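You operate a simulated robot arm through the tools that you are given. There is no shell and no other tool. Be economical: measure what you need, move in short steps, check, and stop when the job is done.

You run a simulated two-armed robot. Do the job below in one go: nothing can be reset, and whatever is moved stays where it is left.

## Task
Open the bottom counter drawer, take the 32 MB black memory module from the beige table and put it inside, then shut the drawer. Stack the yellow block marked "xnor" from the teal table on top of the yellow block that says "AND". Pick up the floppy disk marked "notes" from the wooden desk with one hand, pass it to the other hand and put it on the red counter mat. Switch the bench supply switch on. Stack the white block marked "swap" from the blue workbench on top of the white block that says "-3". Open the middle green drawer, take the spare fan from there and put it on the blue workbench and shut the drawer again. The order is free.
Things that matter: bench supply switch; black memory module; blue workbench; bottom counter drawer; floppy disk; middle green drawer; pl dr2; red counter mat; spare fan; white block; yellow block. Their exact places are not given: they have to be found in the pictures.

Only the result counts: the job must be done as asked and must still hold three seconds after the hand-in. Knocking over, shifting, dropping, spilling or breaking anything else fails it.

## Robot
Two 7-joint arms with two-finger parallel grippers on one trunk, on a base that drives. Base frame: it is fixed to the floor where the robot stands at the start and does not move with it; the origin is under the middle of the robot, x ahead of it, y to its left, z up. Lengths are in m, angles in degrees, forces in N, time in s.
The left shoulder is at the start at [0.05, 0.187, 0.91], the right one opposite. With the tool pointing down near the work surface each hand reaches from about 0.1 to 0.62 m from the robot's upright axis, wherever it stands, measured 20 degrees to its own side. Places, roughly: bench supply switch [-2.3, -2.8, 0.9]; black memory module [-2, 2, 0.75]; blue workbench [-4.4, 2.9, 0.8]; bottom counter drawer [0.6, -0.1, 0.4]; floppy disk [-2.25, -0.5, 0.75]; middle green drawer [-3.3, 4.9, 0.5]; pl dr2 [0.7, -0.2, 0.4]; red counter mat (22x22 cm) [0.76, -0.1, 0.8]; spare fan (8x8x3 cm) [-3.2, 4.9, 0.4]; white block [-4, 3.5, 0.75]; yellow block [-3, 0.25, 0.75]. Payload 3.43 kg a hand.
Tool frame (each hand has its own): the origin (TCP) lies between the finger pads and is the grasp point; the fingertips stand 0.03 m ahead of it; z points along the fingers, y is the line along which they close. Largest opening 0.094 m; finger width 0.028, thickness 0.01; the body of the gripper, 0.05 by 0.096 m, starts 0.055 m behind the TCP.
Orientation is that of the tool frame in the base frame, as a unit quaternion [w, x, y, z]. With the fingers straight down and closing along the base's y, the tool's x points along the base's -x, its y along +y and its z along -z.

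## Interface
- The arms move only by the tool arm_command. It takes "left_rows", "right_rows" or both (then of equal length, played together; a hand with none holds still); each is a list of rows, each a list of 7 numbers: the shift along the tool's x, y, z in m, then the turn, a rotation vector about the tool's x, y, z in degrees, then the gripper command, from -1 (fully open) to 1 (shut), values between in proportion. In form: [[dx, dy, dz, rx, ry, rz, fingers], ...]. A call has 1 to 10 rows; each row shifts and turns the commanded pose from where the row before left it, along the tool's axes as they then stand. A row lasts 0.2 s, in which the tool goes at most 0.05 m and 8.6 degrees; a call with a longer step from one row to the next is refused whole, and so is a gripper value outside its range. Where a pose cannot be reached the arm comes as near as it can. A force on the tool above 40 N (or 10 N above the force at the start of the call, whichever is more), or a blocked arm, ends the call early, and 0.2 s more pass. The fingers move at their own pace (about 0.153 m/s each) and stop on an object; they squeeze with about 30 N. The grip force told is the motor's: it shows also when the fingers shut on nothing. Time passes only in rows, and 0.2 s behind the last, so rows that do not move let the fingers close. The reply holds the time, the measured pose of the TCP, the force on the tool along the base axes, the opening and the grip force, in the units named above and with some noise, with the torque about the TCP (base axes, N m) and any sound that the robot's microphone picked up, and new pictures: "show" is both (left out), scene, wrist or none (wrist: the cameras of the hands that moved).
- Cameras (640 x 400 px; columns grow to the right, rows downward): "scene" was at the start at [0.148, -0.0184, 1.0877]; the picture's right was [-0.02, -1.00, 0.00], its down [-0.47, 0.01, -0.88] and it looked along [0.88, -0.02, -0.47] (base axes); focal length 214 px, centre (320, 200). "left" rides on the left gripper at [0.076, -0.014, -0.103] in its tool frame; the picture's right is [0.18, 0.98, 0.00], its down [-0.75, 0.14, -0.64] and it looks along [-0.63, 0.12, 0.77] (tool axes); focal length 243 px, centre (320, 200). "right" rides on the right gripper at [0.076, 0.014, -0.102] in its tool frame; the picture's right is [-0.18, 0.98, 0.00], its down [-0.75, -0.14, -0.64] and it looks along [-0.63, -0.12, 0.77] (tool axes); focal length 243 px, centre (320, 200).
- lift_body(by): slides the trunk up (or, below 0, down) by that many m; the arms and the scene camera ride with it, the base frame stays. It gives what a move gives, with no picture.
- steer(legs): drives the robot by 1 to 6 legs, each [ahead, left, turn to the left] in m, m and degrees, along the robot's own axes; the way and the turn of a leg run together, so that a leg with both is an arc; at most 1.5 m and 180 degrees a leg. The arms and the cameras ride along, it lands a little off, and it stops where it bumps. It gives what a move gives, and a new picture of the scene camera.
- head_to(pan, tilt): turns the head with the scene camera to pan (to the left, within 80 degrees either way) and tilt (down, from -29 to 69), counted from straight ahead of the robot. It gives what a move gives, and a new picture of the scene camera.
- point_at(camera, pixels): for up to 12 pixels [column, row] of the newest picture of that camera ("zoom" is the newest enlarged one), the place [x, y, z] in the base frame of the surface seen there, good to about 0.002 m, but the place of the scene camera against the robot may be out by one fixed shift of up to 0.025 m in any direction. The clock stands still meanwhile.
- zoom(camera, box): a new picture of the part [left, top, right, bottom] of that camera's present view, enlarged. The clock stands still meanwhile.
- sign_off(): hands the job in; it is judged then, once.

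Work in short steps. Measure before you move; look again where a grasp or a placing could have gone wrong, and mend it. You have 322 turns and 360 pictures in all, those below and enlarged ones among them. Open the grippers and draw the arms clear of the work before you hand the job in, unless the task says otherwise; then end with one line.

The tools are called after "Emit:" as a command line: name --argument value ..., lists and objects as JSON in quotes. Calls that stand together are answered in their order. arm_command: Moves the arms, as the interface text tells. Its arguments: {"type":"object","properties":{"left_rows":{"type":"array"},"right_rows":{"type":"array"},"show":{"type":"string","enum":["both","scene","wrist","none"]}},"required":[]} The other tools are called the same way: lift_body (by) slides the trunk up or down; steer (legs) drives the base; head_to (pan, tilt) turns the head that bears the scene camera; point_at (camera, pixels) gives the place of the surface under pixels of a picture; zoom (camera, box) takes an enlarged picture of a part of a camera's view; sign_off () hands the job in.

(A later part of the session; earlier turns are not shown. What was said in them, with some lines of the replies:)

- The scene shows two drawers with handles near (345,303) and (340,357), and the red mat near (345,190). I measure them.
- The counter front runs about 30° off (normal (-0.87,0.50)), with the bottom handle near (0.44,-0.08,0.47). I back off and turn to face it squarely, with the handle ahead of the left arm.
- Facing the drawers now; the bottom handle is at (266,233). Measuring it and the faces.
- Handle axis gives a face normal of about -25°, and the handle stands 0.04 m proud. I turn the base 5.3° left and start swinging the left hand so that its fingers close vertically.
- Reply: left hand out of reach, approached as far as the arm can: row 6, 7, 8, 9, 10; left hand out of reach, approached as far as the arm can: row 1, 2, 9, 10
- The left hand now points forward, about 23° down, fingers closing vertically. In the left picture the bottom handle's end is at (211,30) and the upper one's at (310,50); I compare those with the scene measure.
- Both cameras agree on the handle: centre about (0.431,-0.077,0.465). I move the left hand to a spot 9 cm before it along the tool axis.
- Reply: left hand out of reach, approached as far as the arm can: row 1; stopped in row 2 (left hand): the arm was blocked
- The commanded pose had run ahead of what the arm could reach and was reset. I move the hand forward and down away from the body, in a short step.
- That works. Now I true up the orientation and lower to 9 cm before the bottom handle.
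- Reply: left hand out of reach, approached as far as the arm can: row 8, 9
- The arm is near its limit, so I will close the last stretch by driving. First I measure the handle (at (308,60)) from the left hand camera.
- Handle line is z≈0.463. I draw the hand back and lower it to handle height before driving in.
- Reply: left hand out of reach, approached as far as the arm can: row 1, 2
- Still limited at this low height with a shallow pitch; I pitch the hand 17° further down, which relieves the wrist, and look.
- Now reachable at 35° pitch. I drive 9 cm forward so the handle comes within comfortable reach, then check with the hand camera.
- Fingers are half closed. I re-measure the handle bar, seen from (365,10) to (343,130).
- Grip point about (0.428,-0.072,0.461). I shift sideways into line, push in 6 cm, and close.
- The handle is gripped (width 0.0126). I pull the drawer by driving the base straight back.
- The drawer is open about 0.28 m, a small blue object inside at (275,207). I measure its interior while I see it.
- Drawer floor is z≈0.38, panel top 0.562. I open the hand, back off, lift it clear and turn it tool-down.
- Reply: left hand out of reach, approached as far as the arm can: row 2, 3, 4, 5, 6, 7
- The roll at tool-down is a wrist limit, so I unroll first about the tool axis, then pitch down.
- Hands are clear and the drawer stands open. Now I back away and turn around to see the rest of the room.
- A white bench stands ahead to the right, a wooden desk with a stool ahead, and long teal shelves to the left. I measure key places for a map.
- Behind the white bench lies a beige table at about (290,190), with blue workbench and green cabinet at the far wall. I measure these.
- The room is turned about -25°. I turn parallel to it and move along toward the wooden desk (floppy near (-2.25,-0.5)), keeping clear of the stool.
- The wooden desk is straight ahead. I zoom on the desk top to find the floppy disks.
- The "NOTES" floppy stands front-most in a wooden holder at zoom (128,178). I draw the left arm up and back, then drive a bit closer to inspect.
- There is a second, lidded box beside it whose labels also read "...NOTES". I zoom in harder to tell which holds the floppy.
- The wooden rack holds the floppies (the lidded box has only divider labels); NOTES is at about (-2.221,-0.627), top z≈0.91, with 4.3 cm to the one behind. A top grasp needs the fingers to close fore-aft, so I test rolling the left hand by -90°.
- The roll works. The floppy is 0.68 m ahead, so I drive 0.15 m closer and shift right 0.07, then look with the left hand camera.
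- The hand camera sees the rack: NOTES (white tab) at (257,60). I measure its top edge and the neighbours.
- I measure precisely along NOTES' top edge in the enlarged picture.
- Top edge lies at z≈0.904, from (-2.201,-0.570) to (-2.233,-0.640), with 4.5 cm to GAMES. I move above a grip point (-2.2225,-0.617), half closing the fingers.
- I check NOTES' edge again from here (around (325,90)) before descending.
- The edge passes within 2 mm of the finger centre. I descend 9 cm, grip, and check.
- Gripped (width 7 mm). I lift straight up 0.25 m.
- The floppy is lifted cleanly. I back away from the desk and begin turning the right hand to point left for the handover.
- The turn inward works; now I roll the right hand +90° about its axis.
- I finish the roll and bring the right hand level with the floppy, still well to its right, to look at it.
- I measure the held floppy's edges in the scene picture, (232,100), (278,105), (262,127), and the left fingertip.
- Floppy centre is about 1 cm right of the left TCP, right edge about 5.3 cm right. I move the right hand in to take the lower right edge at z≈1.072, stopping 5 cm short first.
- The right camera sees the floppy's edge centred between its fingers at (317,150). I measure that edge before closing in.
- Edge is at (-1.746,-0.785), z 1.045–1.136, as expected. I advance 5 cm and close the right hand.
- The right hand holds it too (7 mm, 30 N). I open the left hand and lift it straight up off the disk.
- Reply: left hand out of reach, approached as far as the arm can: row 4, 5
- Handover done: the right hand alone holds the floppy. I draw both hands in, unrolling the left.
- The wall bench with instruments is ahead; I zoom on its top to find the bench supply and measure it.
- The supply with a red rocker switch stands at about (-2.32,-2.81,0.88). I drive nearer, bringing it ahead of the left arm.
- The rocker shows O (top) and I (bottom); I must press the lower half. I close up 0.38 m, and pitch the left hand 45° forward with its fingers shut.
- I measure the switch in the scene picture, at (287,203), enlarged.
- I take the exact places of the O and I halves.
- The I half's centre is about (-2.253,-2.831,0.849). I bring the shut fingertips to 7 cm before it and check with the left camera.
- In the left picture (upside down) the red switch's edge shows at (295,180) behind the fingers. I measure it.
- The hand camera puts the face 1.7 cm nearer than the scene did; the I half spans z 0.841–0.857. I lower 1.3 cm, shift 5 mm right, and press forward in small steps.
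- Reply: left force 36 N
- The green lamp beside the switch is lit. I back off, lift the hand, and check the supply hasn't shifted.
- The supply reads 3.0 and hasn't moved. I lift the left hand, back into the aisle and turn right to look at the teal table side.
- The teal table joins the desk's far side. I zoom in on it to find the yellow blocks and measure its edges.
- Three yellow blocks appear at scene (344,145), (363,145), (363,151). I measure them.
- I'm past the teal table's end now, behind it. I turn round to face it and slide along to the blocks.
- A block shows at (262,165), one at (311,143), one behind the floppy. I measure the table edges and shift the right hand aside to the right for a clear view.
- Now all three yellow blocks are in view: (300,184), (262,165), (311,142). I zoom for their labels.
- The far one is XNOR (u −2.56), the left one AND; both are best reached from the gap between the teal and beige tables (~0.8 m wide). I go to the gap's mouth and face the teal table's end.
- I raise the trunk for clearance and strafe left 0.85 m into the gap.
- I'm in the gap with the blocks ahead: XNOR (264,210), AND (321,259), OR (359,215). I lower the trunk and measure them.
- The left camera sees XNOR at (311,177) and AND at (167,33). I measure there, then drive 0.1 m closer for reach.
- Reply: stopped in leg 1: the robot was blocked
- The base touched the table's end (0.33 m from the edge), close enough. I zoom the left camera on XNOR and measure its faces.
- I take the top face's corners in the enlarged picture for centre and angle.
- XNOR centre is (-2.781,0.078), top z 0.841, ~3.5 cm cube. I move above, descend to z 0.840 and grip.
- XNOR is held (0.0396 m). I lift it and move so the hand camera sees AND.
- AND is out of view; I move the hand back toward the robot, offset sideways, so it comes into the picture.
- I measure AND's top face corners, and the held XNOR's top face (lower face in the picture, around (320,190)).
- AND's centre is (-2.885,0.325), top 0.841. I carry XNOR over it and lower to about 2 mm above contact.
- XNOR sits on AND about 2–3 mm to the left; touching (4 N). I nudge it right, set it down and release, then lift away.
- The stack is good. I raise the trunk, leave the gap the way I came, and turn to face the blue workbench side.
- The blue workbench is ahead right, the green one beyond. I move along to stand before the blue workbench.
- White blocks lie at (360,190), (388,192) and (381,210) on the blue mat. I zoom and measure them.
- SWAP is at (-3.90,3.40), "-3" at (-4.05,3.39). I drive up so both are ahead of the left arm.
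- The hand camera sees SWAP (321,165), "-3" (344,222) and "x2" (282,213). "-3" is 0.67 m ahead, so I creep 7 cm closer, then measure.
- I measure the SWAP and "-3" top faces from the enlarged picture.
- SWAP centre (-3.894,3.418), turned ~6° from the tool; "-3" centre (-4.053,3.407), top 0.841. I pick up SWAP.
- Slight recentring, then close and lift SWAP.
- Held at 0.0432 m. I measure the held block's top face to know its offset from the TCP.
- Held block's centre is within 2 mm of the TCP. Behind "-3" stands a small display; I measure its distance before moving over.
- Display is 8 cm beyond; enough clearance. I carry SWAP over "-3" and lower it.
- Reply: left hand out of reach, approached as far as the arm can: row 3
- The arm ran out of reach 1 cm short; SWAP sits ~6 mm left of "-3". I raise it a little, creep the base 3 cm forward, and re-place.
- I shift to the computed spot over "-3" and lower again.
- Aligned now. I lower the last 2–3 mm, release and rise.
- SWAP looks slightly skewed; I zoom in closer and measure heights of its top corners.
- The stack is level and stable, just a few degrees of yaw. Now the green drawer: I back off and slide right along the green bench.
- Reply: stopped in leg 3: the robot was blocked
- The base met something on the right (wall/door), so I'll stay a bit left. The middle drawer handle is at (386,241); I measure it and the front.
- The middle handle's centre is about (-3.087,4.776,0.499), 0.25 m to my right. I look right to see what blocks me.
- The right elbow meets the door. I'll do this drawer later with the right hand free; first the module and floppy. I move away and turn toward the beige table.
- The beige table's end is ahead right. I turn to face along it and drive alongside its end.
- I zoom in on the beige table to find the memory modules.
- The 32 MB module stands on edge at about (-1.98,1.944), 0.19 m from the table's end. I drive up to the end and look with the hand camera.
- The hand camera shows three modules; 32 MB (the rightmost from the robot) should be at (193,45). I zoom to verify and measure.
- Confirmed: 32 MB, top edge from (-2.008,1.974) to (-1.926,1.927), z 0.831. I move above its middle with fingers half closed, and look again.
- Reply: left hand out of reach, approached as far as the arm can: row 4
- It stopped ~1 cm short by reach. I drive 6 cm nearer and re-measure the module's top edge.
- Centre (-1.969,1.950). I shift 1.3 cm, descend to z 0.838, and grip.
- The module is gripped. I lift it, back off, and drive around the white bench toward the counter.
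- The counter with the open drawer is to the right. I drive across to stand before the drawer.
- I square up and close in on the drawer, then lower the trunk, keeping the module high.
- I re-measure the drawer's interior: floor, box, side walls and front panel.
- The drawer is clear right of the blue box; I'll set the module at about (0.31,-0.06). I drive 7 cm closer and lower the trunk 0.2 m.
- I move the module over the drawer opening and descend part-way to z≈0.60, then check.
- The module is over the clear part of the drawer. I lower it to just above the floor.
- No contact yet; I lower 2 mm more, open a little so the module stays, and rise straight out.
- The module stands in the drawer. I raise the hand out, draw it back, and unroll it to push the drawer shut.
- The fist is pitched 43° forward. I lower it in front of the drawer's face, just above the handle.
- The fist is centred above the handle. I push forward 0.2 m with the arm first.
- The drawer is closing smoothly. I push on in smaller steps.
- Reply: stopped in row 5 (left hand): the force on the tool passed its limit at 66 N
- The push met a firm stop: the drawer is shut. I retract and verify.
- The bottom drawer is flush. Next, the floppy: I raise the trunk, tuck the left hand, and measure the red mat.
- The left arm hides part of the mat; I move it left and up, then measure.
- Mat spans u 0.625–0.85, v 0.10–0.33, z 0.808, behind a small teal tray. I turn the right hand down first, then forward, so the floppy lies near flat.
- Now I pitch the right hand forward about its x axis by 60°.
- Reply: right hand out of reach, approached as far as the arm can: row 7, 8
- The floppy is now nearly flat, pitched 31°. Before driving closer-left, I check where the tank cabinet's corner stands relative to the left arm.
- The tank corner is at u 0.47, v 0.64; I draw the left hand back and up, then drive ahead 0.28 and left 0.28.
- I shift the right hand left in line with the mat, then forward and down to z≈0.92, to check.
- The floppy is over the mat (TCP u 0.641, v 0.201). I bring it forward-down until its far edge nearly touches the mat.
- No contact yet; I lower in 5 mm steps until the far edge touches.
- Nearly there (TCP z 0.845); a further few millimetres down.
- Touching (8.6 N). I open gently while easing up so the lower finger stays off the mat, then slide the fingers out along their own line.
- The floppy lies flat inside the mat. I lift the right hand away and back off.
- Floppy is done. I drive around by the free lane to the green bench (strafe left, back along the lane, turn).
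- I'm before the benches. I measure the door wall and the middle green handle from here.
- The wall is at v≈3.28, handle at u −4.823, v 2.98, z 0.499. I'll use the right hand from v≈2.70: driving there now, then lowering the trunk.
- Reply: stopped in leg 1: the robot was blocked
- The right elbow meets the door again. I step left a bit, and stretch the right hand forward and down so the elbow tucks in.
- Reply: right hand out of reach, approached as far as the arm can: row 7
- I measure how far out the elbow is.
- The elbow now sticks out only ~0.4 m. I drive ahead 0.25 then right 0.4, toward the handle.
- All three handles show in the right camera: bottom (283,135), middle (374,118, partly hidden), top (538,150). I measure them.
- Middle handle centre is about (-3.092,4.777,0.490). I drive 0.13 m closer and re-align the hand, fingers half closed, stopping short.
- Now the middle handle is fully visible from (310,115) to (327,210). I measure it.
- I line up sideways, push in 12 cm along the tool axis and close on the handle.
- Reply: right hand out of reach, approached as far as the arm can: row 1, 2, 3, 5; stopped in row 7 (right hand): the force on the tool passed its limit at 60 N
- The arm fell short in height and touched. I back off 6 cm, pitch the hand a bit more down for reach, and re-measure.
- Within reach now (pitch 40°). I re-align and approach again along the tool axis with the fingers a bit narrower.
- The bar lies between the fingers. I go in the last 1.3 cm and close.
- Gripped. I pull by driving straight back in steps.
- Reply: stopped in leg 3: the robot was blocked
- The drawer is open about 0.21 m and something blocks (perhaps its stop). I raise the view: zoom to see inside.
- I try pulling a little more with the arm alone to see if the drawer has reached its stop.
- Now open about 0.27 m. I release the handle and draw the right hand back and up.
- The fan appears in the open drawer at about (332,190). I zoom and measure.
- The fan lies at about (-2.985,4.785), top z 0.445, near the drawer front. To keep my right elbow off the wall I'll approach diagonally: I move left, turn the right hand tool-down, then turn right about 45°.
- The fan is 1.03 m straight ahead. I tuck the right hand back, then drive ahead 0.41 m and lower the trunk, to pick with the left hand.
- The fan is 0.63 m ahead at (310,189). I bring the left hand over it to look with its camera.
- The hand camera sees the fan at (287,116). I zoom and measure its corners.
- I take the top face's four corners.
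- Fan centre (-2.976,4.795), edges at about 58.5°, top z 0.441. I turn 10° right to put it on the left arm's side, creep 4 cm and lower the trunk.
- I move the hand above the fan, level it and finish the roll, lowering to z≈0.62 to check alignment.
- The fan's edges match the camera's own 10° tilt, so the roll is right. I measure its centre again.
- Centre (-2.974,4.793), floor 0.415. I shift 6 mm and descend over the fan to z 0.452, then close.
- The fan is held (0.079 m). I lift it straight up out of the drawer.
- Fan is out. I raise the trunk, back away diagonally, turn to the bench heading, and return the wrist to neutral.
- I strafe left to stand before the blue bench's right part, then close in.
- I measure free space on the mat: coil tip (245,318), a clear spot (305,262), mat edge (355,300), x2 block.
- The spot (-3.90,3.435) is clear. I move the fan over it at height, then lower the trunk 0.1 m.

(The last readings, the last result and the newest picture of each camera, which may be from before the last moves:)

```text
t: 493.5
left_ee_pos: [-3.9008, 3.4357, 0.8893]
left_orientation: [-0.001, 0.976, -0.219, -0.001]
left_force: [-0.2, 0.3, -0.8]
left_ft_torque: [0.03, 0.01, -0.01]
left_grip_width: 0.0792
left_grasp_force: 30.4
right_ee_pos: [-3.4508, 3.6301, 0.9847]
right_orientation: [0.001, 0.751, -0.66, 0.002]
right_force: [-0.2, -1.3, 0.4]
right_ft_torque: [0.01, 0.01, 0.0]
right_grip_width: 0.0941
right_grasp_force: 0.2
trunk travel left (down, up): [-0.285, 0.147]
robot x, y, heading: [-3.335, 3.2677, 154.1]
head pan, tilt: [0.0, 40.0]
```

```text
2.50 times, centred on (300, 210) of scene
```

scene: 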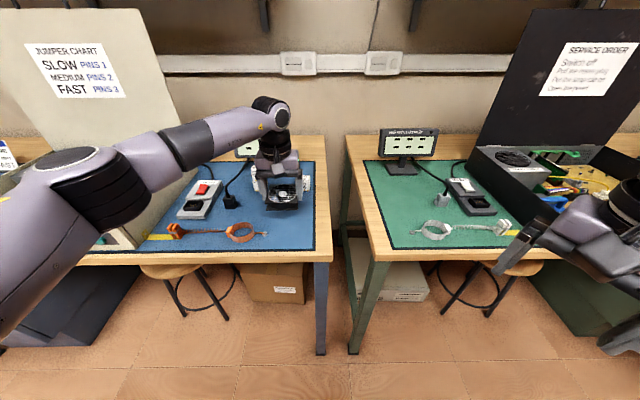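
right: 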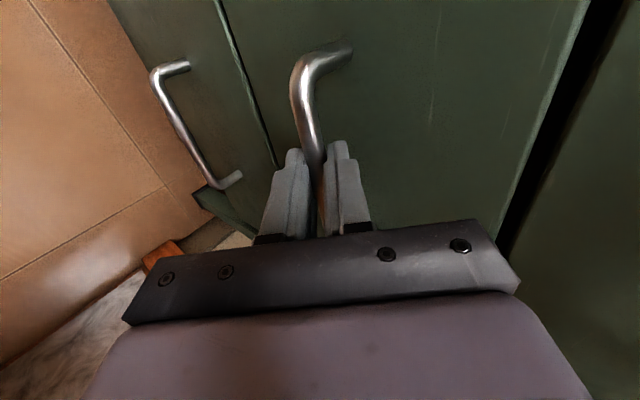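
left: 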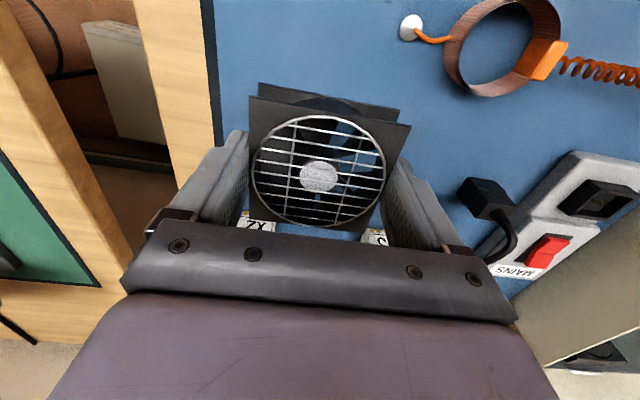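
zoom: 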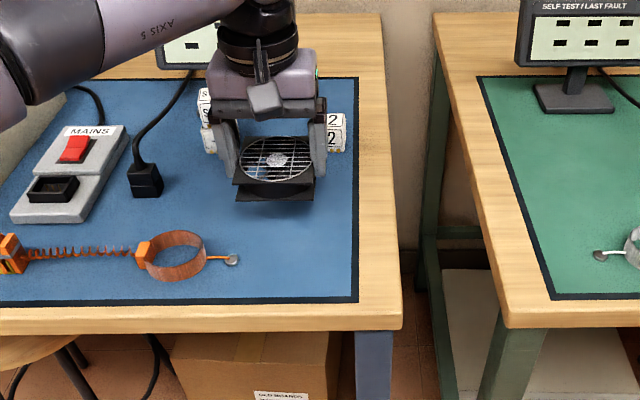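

Clear all round. I lower the fan to the mat, release and rise.

Emit:
arm_command --left_rows '[[0, 0, 0.02, 0, 0, 0, 1], [0, 0, 0.015, 0, 0, 0, 1], [0, 0, 0.006, 0, 0, 0, 1], [0, 0, 0.003, 0, 0, 0, 1], [0, 0, 0, 0, 0, 0, -1], [0, 0, 0, 0, 0, 0, -1]]' --show "none"

Emit:
arm_command --left_rows '[[0, 0, -0.03, 0, 0, 0, -1], [0, 0, -0.045, 0, 0, 0, -1], [0, 0, -0.045, 0, 0, 0, -1], [0, 0, -0.045, 0, 0, 0, -1], [0.04, 0, 0, 0, 0, 0, -1], [0.04, 0, 0, 0, 0, 0, -1]]' --show "scene"

Emit:
zoom --camera "scene" --box '[180, 130, 420, 290]'

```text
t: 494.9
left_ee_pos: [-3.9011, 3.4338, 0.8452]
left_orientation: [0.001, 0.975, -0.22, -0.001]
left_force: [-0.2, 0.9, -0.3]
left_ft_torque: [0.02, -0.02, 0.02]
left_grip_width: 0.0939
left_grasp_force: 0.0
right_ee_pos: [-3.4516, 3.6302, 0.9858]
right_orientation: [0.0, 0.751, -0.66, 0.003]
right_force: [-0.4, 0.0, 0.7]
right_ft_torque: [-0.02, 0.02, 0.0]
right_grip_width: 0.0939
right_grasp_force: 0.1
trunk travel left (down, up): [-0.285, 0.147]
robot x, y, heading: [-3.3357, 3.2682, 154.0]
head pan, tilt: [0.0, 40.0]
```

```text
t: 496.3
left_ee_pos: [-3.8249, 3.4022, 1.0111]
left_orientation: [0.001, 0.976, -0.219, -0.001]
left_force: [-0.1, -0.5, 0.6]
left_ft_torque: [0.02, 0.04, -0.01]
left_grip_width: 0.0941
left_grasp_force: 0.0
right_ee_pos: [-3.4517, 3.63, 0.9866]
right_orientation: [0.0, 0.751, -0.66, 0.001]
right_force: [0.1, -0.7, 0.2]
right_ft_torque: [0.01, -0.02, 0.01]
right_grip_width: 0.0938
right_grasp_force: 0.1
trunk travel left (down, up): [-0.285, 0.147]
robot x, y, heading: [-3.3338, 3.2695, 153.8]
head pan, tilt: [0.0, 40.0]
```

scene: 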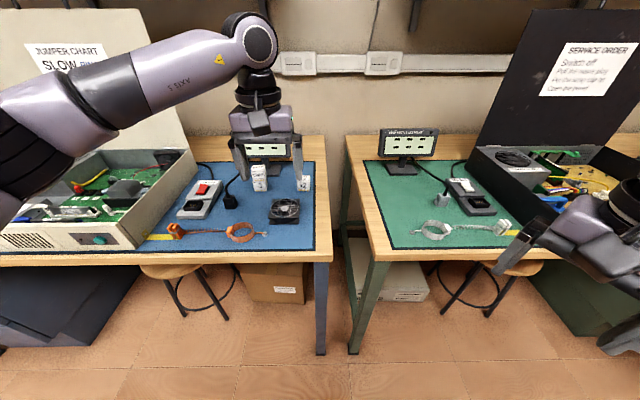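

```text
2.50 times, centred on (300, 210) of scene
```

zoom: 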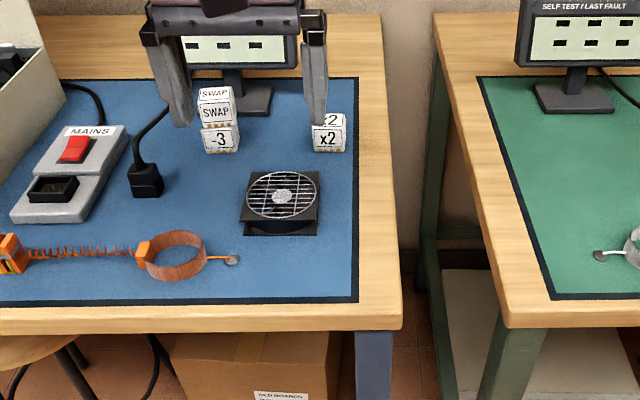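

The fan sits well on the mat. Now to shut the green drawer: I back off, unroll the right hand and pitch it forward with its fingers shut.

Emit:
steer --legs '[[-0.36, 0, 0.8]]'

Emit:
arm_command --right_rows '[[0, 0, 0, 0, 0, -8.2, 1], [0, 0, 0, 0, 0, -8.2, 1], [0, 0, 0, 0, 0, -8.2, 1], [0, 0, 0, 0, 0, -8.2, 1], [0, 0, 0, 0, 0, -8.2, 1], [0, 0, 0, 0, 0, -8.2, 1], [0, 0, 0, 0, 0, -8.2, 1], [0, 0, 0, 0, -8.5, 0, 1], [0, 0, 0, 0, -8.5, 0, 1], [0, 0, 0, 0, -8.5, 0, 1]]' --left_rows '[[0.02, 0, 0, 0, 0, 0, -1], [0.02, 0, 0, 0, 0, 0, -1], [0.02, 0, 0, 0, 0, 0, -1], [0.02, 0, 0, 0, 0, 0, -1], [0.02, 0, 0, 0, 0, 0, -1], [0.02, 0, 0, 0, 0, 0, -1], [0, 0, 0, 0, 0, 0, -1], [0, 0, 0, 0, 0, 0, -1], [0, 0, 0, 0, 0, 0, -1], [0, 0, 0, 0, 0, 0, -1]]' --show "none"

Emit:
arm_command --right_rows '[[-0.02, 0, 0.03, 0, -8.5, 0, 1], [-0.02, 0, 0.03, 0, -8.5, 0, 1], [-0.02, 0, 0.03, 0, 0, 0, 1], [-0.02, 0, 0.03, 0, 0, 0, 1]]' --show "scene"

```text
t: 498.6
left_ee_pos: [-3.5065, 3.244, 1.011]
left_orientation: [0.0, 0.976, -0.216, -0.001]
left_force: [0.1, 0.2, 0.7]
left_ft_torque: [0.0, 0.01, -0.04]
left_grip_width: 0.0941
left_grasp_force: 0.1
right_ee_pos: [-3.1331, 3.4738, 0.9873]
right_orientation: [0.001, 0.754, -0.657, 0.002]
right_force: [0.2, 0.0, -0.9]
right_ft_torque: [0.03, 0.0, 0.0]
right_grip_width: 0.0939
right_grasp_force: 0.1
trunk travel left (down, up): [-0.285, 0.147]
robot x, y, heading: [-3.0158, 3.1102, 154.2]
head pan, tilt: [0.0, 40.0]
```

scene: 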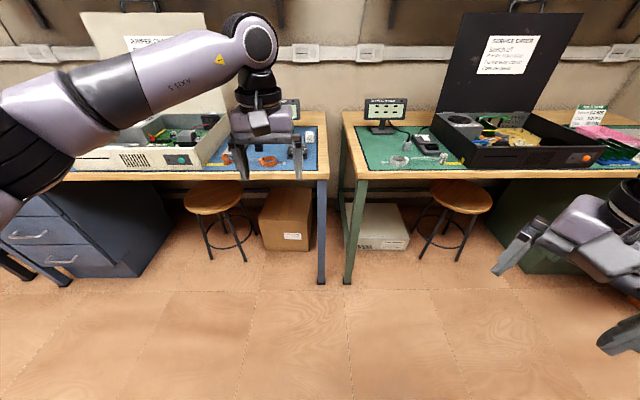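

```text
t: 500.8
left_ee_pos: [-3.3995, 3.1935, 1.0098]
left_orientation: [0.001, 0.977, -0.215, 0.0]
left_force: [-0.1, 0.1, 0.2]
left_ft_torque: [-0.01, -0.01, 0.0]
left_grip_width: 0.0941
left_grasp_force: 0.2
right_ee_pos: [-3.1754, 3.5018, 1.0177]
right_orientation: [-0.047, 0.953, -0.209, -0.216]
right_force: [0.0, 0.5, -0.8]
right_ft_torque: [0.01, -0.03, 0.01]
right_grip_width: 0.0
right_grasp_force: 30.0
right hand out of reach, approached as far as the arm can: row 8, 9, 10
trunk travel left (down, up): [-0.285, 0.147]
robot x, y, heading: [-3.0128, 3.1154, 154.3]
head pan, tilt: [0.0, 40.0]
```

```text
t: 501.8
left_ee_pos: [-3.3988, 3.1944, 1.0105]
left_orientation: [0.001, 0.976, -0.216, 0.0]
left_force: [-0.1, -1.6, -0.6]
left_ft_torque: [-0.02, 0.0, 0.01]
left_grip_width: 0.0938
left_grasp_force: 0.1
right_ee_pos: [-3.306, 3.5641, 0.9723]
right_orientation: [-0.077, 0.911, -0.201, -0.353]
right_force: [0.8, -1.2, 0.0]
right_ft_torque: [0.0, -0.01, -0.01]
right_grip_width: 0.0001
right_grasp_force: 30.3
right hand out of reach, approached as far as the arm can: row 1
trunk travel left (down, up): [-0.285, 0.147]
robot x, y, heading: [-3.0153, 3.112, 154.2]
head pan, tilt: [0.0, 40.0]
```

scene: 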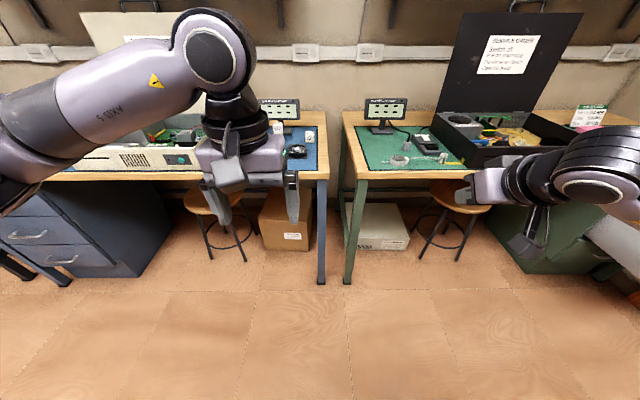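

Fist pitched ~47°. I lower the trunk and strafe right to the drawer.

Emit:
lift_body --by -0.26

Emit:
steer --legs '[[0.05, -0.6, 0.5], [0, -0.5, 0]]'

Emit:
head_to --pan -20 --tilt 45

```text
t: 504.5
left_ee_pos: [-3.3987, 3.1928, 0.7506]
left_orientation: [0.001, 0.976, -0.216, 0.0]
left_force: [0.5, -0.3, 0.3]
left_ft_torque: [0.01, 0.01, -0.01]
left_grip_width: 0.094
left_grasp_force: 0.2
right_ee_pos: [-3.3042, 3.5637, 0.7113]
right_orientation: [-0.078, 0.911, -0.202, -0.352]
right_force: [0.3, -0.1, -0.6]
right_ft_torque: [-0.04, 0.04, -0.06]
right_grip_width: 0.0
right_grasp_force: 29.1
trunk travel left (down, up): [-0.025, 0.407]
robot x, y, heading: [-3.0134, 3.1136, 154.3]
head pan, tilt: [0.0, 40.0]
```

```text
t: 514.8
left_ee_pos: [-2.9696, 4.2138, 0.7497]
left_orientation: [0.0, 0.978, -0.209, 0.0]
left_force: [-0.6, 0.1, 0.1]
left_ft_torque: [0.0, -0.02, -0.02]
left_grip_width: 0.0941
left_grasp_force: 0.1
right_ee_pos: [-2.882, 4.5845, 0.712]
right_orientation: [-0.074, 0.912, -0.193, -0.354]
right_force: [-0.2, 1.0, 0.1]
right_ft_torque: [-0.03, 0.01, 0.01]
right_grip_width: 0.0
right_grasp_force: 29.5
trunk travel left (down, up): [-0.025, 0.407]
robot x, y, heading: [-2.5842, 4.1385, 155.0]
head pan, tilt: [0.0, 40.0]
```

scene: 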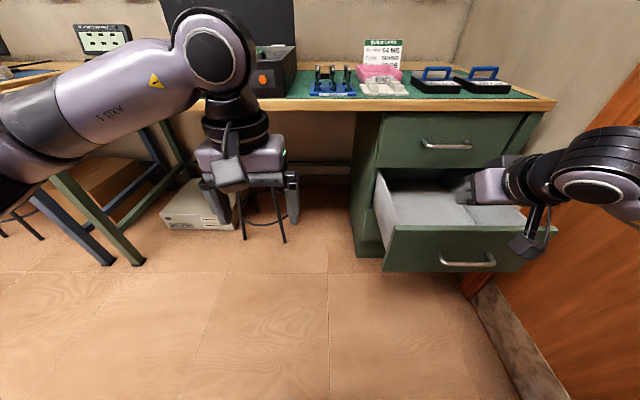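

```text
t: 515.7
left_ee_pos: [-2.9696, 4.2131, 0.7504]
left_orientation: [0.001, 0.978, -0.209, -0.001]
left_force: [-0.5, -0.1, 0.3]
left_ft_torque: [0.0, 0.0, 0.04]
left_grip_width: 0.0939
left_grasp_force: 0.0
right_ee_pos: [-2.882, 4.5856, 0.7109]
right_orientation: [-0.074, 0.912, -0.193, -0.354]
right_force: [0.5, 0.0, -0.1]
right_ft_torque: [0.02, 0.0, -0.01]
right_grip_width: 0.0
right_grasp_force: 30.2
trunk travel left (down, up): [-0.025, 0.407]
robot x, y, heading: [-2.5842, 4.1395, 155.1]
head pan, tilt: [-20.0, 45.0]
```

scene: 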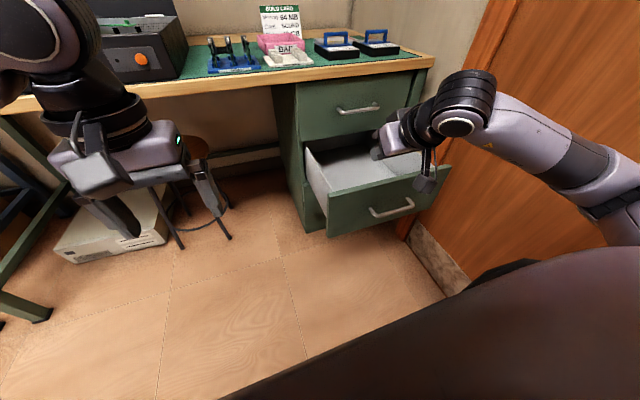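

The fist is just above the drawer's front edge. I bring it back and down in front of the panel, above the handle.

Emit:
arm_command --right_rows '[[0.0327, -0.011, 0.0195, 0, 0, 0, 1], [0.0327, -0.011, 0.0195, 0, 0, 0, 1], [0.0327, -0.011, 0.0195, 0, 0, 0, 1], [0.0327, -0.011, 0.0195, 0, 0, 0, 1]]'

```text
t: 516.7
left_ee_pos: [-2.9694, 4.2138, 0.7499]
left_orientation: [0.0, 0.978, -0.208, 0.0]
left_force: [-0.7, -0.1, -0.5]
left_ft_torque: [0.0, 0.03, 0.01]
left_grip_width: 0.094
left_grasp_force: 0.1
right_ee_pos: [-2.8208, 4.6102, 0.567]
right_orientation: [-0.073, 0.912, -0.193, -0.354]
right_force: [-0.2, 0.4, 0.4]
right_ft_torque: [0.0, 0.0, 0.0]
right_grip_width: 0.0
right_grasp_force: 29.7
trunk travel left (down, up): [-0.025, 0.407]
robot x, y, heading: [-2.5853, 4.1328, 155.1]
head pan, tilt: [-20.0, 45.0]
```

scene: 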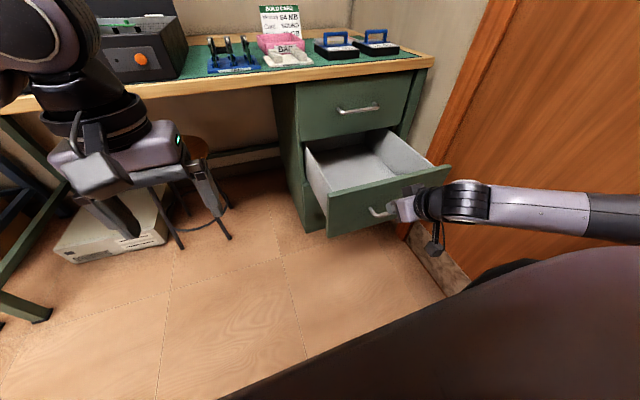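
right: 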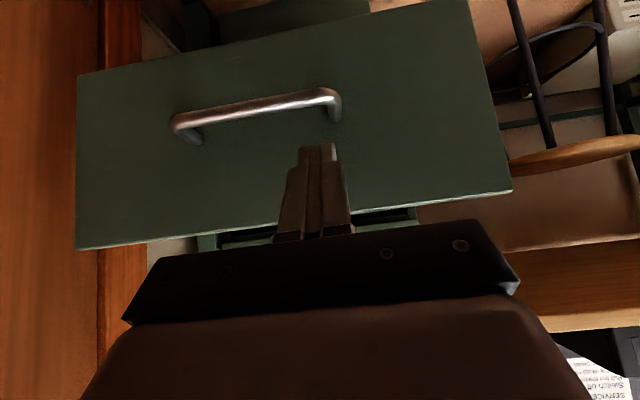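

The fist faces the panel above the handle. I push forward with the arm.

Emit:
arm_command --right_rows '[[-0.0295, -0.001, 0.027, 0, 0, 0, 1], [-0.0295, -0.001, 0.027, 0, 0, 0, 1], [-0.0295, -0.001, 0.027, 0, 0, 0, 1], [-0.0295, -0.001, 0.027, 0, 0, 0, 1]]' --show "scene"

```text
t: 517.7
left_ee_pos: [-2.9699, 4.214, 0.7494]
left_orientation: [0.001, 0.978, -0.209, -0.001]
left_force: [0.0, 0.1, -0.1]
left_ft_torque: [0.01, 0.0, 0.0]
left_grip_width: 0.094
left_grasp_force: 0.1
right_ee_pos: [-2.9675, 4.6736, 0.5654]
right_orientation: [-0.074, 0.912, -0.193, -0.354]
right_force: [0.4, 0.0, 0.1]
right_ft_torque: [-0.02, 0.03, -0.01]
right_grip_width: 0.0
right_grasp_force: 29.9
trunk travel left (down, up): [-0.025, 0.407]
robot x, y, heading: [-2.5822, 4.1416, 155.0]
head pan, tilt: [-20.0, 45.0]
```

scene: 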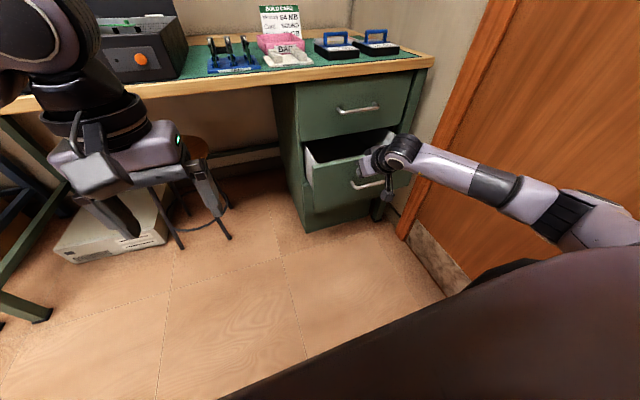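

It is closing. I drive the base 8 cm ahead and finish with the arm.

Emit:
steer --legs '[[0.09, 0, 0]]'

Emit:
arm_command --right_rows '[[-0.0221, -0.0008, 0.0202, 0, 0, 0, 1], [-0.0221, -0.0008, 0.0202, 0, 0, 0, 1], [-0.0147, -0.0005, 0.0135, 0, 0, 0, 1], [-0.0147, -0.0005, 0.0135, 0, 0, 0, 1]]' --show "scene"

```text
t: 518.8
left_ee_pos: [-3.0488, 4.251, 0.7502]
left_orientation: [0.001, 0.978, -0.207, -0.001]
left_force: [-1.1, -0.6, 0.1]
left_ft_torque: [-0.01, -0.01, 0.02]
left_grip_width: 0.0941
left_grasp_force: 0.2
right_ee_pos: [-3.0476, 4.7099, 0.5648]
right_orientation: [-0.073, 0.912, -0.193, -0.354]
right_force: [-0.1, 0.9, 0.7]
right_ft_torque: [0.01, 0.02, 0.01]
right_grip_width: 0.0003
right_grasp_force: 30.1
trunk travel left (down, up): [-0.025, 0.407]
robot x, y, heading: [-2.6684, 4.1739, 155.0]
head pan, tilt: [-20.0, 45.0]
```

scene: 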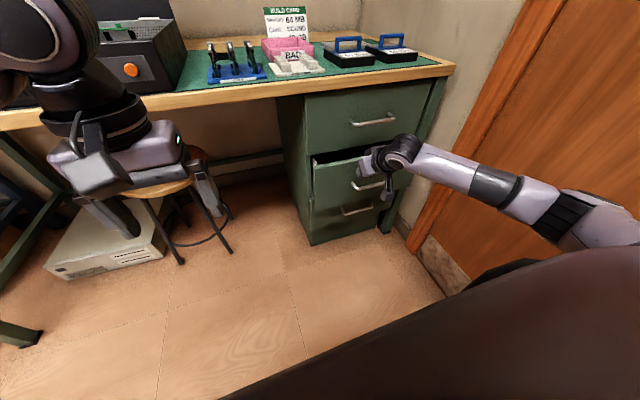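

```text
t: 519.6
left_ee_pos: [-3.0502, 4.2499, 0.7503]
left_orientation: [0.001, 0.978, -0.208, -0.001]
left_force: [-0.5, 1.3, 0.1]
left_ft_torque: [0.0, -0.02, 0.03]
left_grip_width: 0.0941
left_grasp_force: 0.0
right_ee_pos: [-3.1144, 4.7391, 0.5649]
right_orientation: [-0.073, 0.914, -0.195, -0.348]
right_force: [7.9, -4.1, 3.8]
right_ft_torque: [-0.01, -0.02, -0.01]
right_grip_width: 0.0001
right_grasp_force: 29.9
trunk travel left (down, up): [-0.025, 0.407]
robot x, y, heading: [-2.664, 4.1769, 155.1]
head pan, tilt: [-20.0, 45.0]
stopped in row 4 (right hand): the force on the tool passed its limit at 64 N (the readings are from after the stop); the commanded pose is now the measured one
```

scene: 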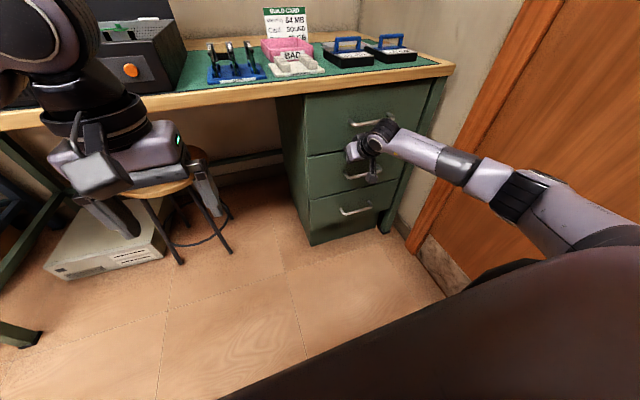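

A firm stop: the drawer is shut. I retract and verify.

Emit:
arm_command --right_rows '[[0.0295, 0.001, -0.027, 0, 0, 0, 1], [0.0295, 0.001, -0.027, 0, 0, 0, 1], [0.0295, 0.001, -0.027, 0, 0, 0, 1], [0.0295, 0.001, -0.027, 0, 0, 0, 1], [0, 0, 0, 0, 0, 0, -1]]' --show "none"

Emit:
steer --legs '[[-0.1, 0.25, 0]]'

Emit:
zoom --camera "scene" --box '[270, 60, 470, 250]'

```text
t: 520.8
left_ee_pos: [-3.05, 4.2514, 0.7496]
left_orientation: [0.002, 0.978, -0.208, 0.0]
left_force: [0.2, -0.6, 0.2]
left_ft_torque: [-0.04, 0.02, 0.01]
left_grip_width: 0.094
left_grasp_force: 0.1
right_ee_pos: [-2.9692, 4.671, 0.5663]
right_orientation: [-0.073, 0.914, -0.196, -0.347]
right_force: [0.2, 0.2, 0.4]
right_ft_torque: [0.0, 0.0, -0.01]
right_grip_width: 0.094
right_grasp_force: 0.0
trunk travel left (down, up): [-0.025, 0.407]
robot x, y, heading: [-2.6682, 4.1728, 155.2]
head pan, tilt: [-20.0, 45.0]
```

```text
t: 523.6
left_ee_pos: [-3.0605, 3.9803, 0.7506]
left_orientation: [0.001, 0.979, -0.205, 0.0]
left_force: [0.2, -0.4, 0.1]
left_ft_torque: [0.02, 0.02, 0.0]
left_grip_width: 0.0939
left_grasp_force: 0.1
right_ee_pos: [-2.9833, 4.4005, 0.5655]
right_orientation: [-0.07, 0.915, -0.192, -0.348]
right_force: [0.1, -0.1, 0.7]
right_ft_torque: [-0.02, -0.01, 0.01]
right_grip_width: 0.0942
right_grasp_force: 0.0
trunk travel left (down, up): [-0.025, 0.407]
robot x, y, heading: [-2.6737, 3.9088, 155.5]
head pan, tilt: [-20.0, 45.0]
```

scene: 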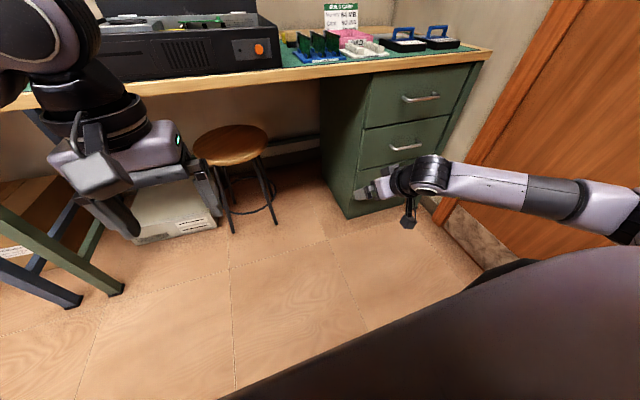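

```text
2.11 times, centred on (370, 155) of scene
```

zoom: 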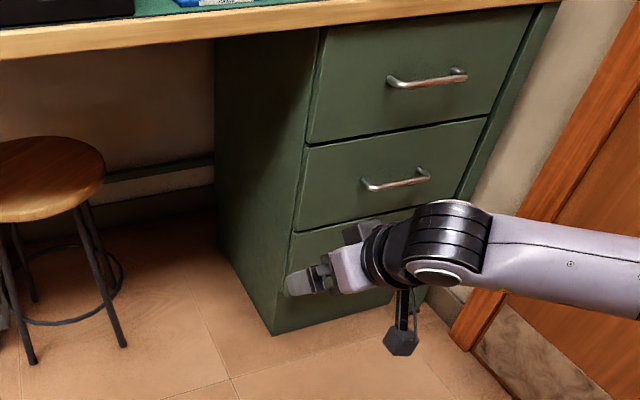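

The middle green drawer is flush and all hands are empty. I back away from the furniture and take a last look at the blue bench.

Emit:
steer --legs '[[-0.3, 0.4, 0]]'

Emit:
lift_body --by 0.25

Emit:
head_to --pan 15 --tilt 30

```text
t: 527.6
left_ee_pos: [-2.9562, 3.488, 0.7497]
left_orientation: [0.001, 0.98, -0.199, 0.0]
left_force: [-0.2, -0.9, 0.6]
left_ft_torque: [0.0, -0.04, 0.0]
left_grip_width: 0.0939
left_grasp_force: 0.1
right_ee_pos: [-2.8841, 3.91, 0.5662]
right_orientation: [-0.069, 0.916, -0.186, -0.348]
right_force: [-0.3, 0.3, 1.2]
right_ft_torque: [-0.02, -0.02, -0.04]
right_grip_width: 0.0938
right_grasp_force: 0.0
trunk travel left (down, up): [-0.025, 0.407]
robot x, y, heading: [-2.5711, 3.4163, 155.9]
head pan, tilt: [-20.0, 45.0]
```

scene: 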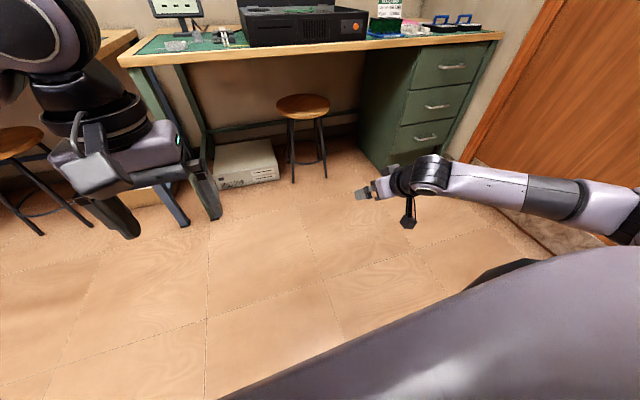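

```text
t: 530.2
left_ee_pos: [-2.9575, 3.4876, 1.0002]
left_orientation: [0.0, 0.98, -0.2, 0.0]
left_force: [-0.2, -0.4, 0.2]
left_ft_torque: [0.01, 0.0, 0.01]
left_grip_width: 0.0941
left_grasp_force: 0.2
right_ee_pos: [-2.8833, 3.9085, 0.8161]
right_orientation: [-0.069, 0.916, -0.187, -0.348]
right_force: [-0.6, 0.3, -0.1]
right_ft_torque: [0.02, -0.02, 0.0]
right_grip_width: 0.0942
right_grasp_force: 0.0
trunk travel left (down, up): [-0.275, 0.157]
robot x, y, heading: [-2.5704, 3.4187, 156.1]
head pan, tilt: [-20.0, 45.0]
```

```text
t: 531.2
left_ee_pos: [-2.9562, 3.488, 1.0005]
left_orientation: [0.002, 0.98, -0.198, -0.001]
left_force: [1.0, 0.2, -0.1]
left_ft_torque: [-0.03, 0.0, 0.01]
left_grip_width: 0.0943
left_grasp_force: 0.1
right_ee_pos: [-2.8843, 3.9087, 0.8152]
right_orientation: [-0.068, 0.916, -0.186, -0.348]
right_force: [0.2, -0.2, 0.4]
right_ft_torque: [-0.04, 0.02, 0.01]
right_grip_width: 0.0944
right_grasp_force: 0.1
trunk travel left (down, up): [-0.275, 0.157]
robot x, y, heading: [-2.57, 3.4207, 156.4]
head pan, tilt: [15.0, 30.0]
```

scene: 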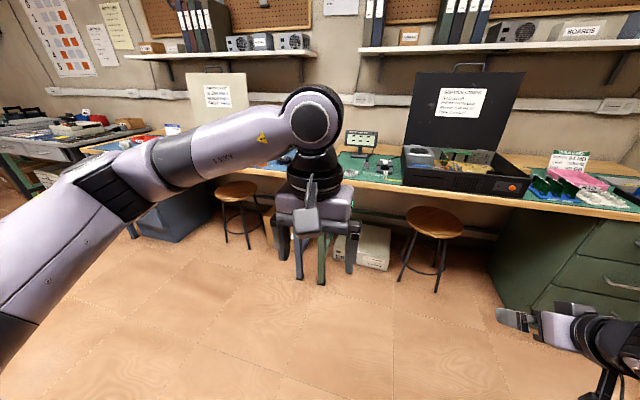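

Everything is in place, the grippers are open and clear; I hand the job in.

Emit:
sign_off

```text
The job is handed in.
```

All six tasks are done and the job is handed in; each result was checked by picture or reading as I finished it, and I did not look at them all again at the end.
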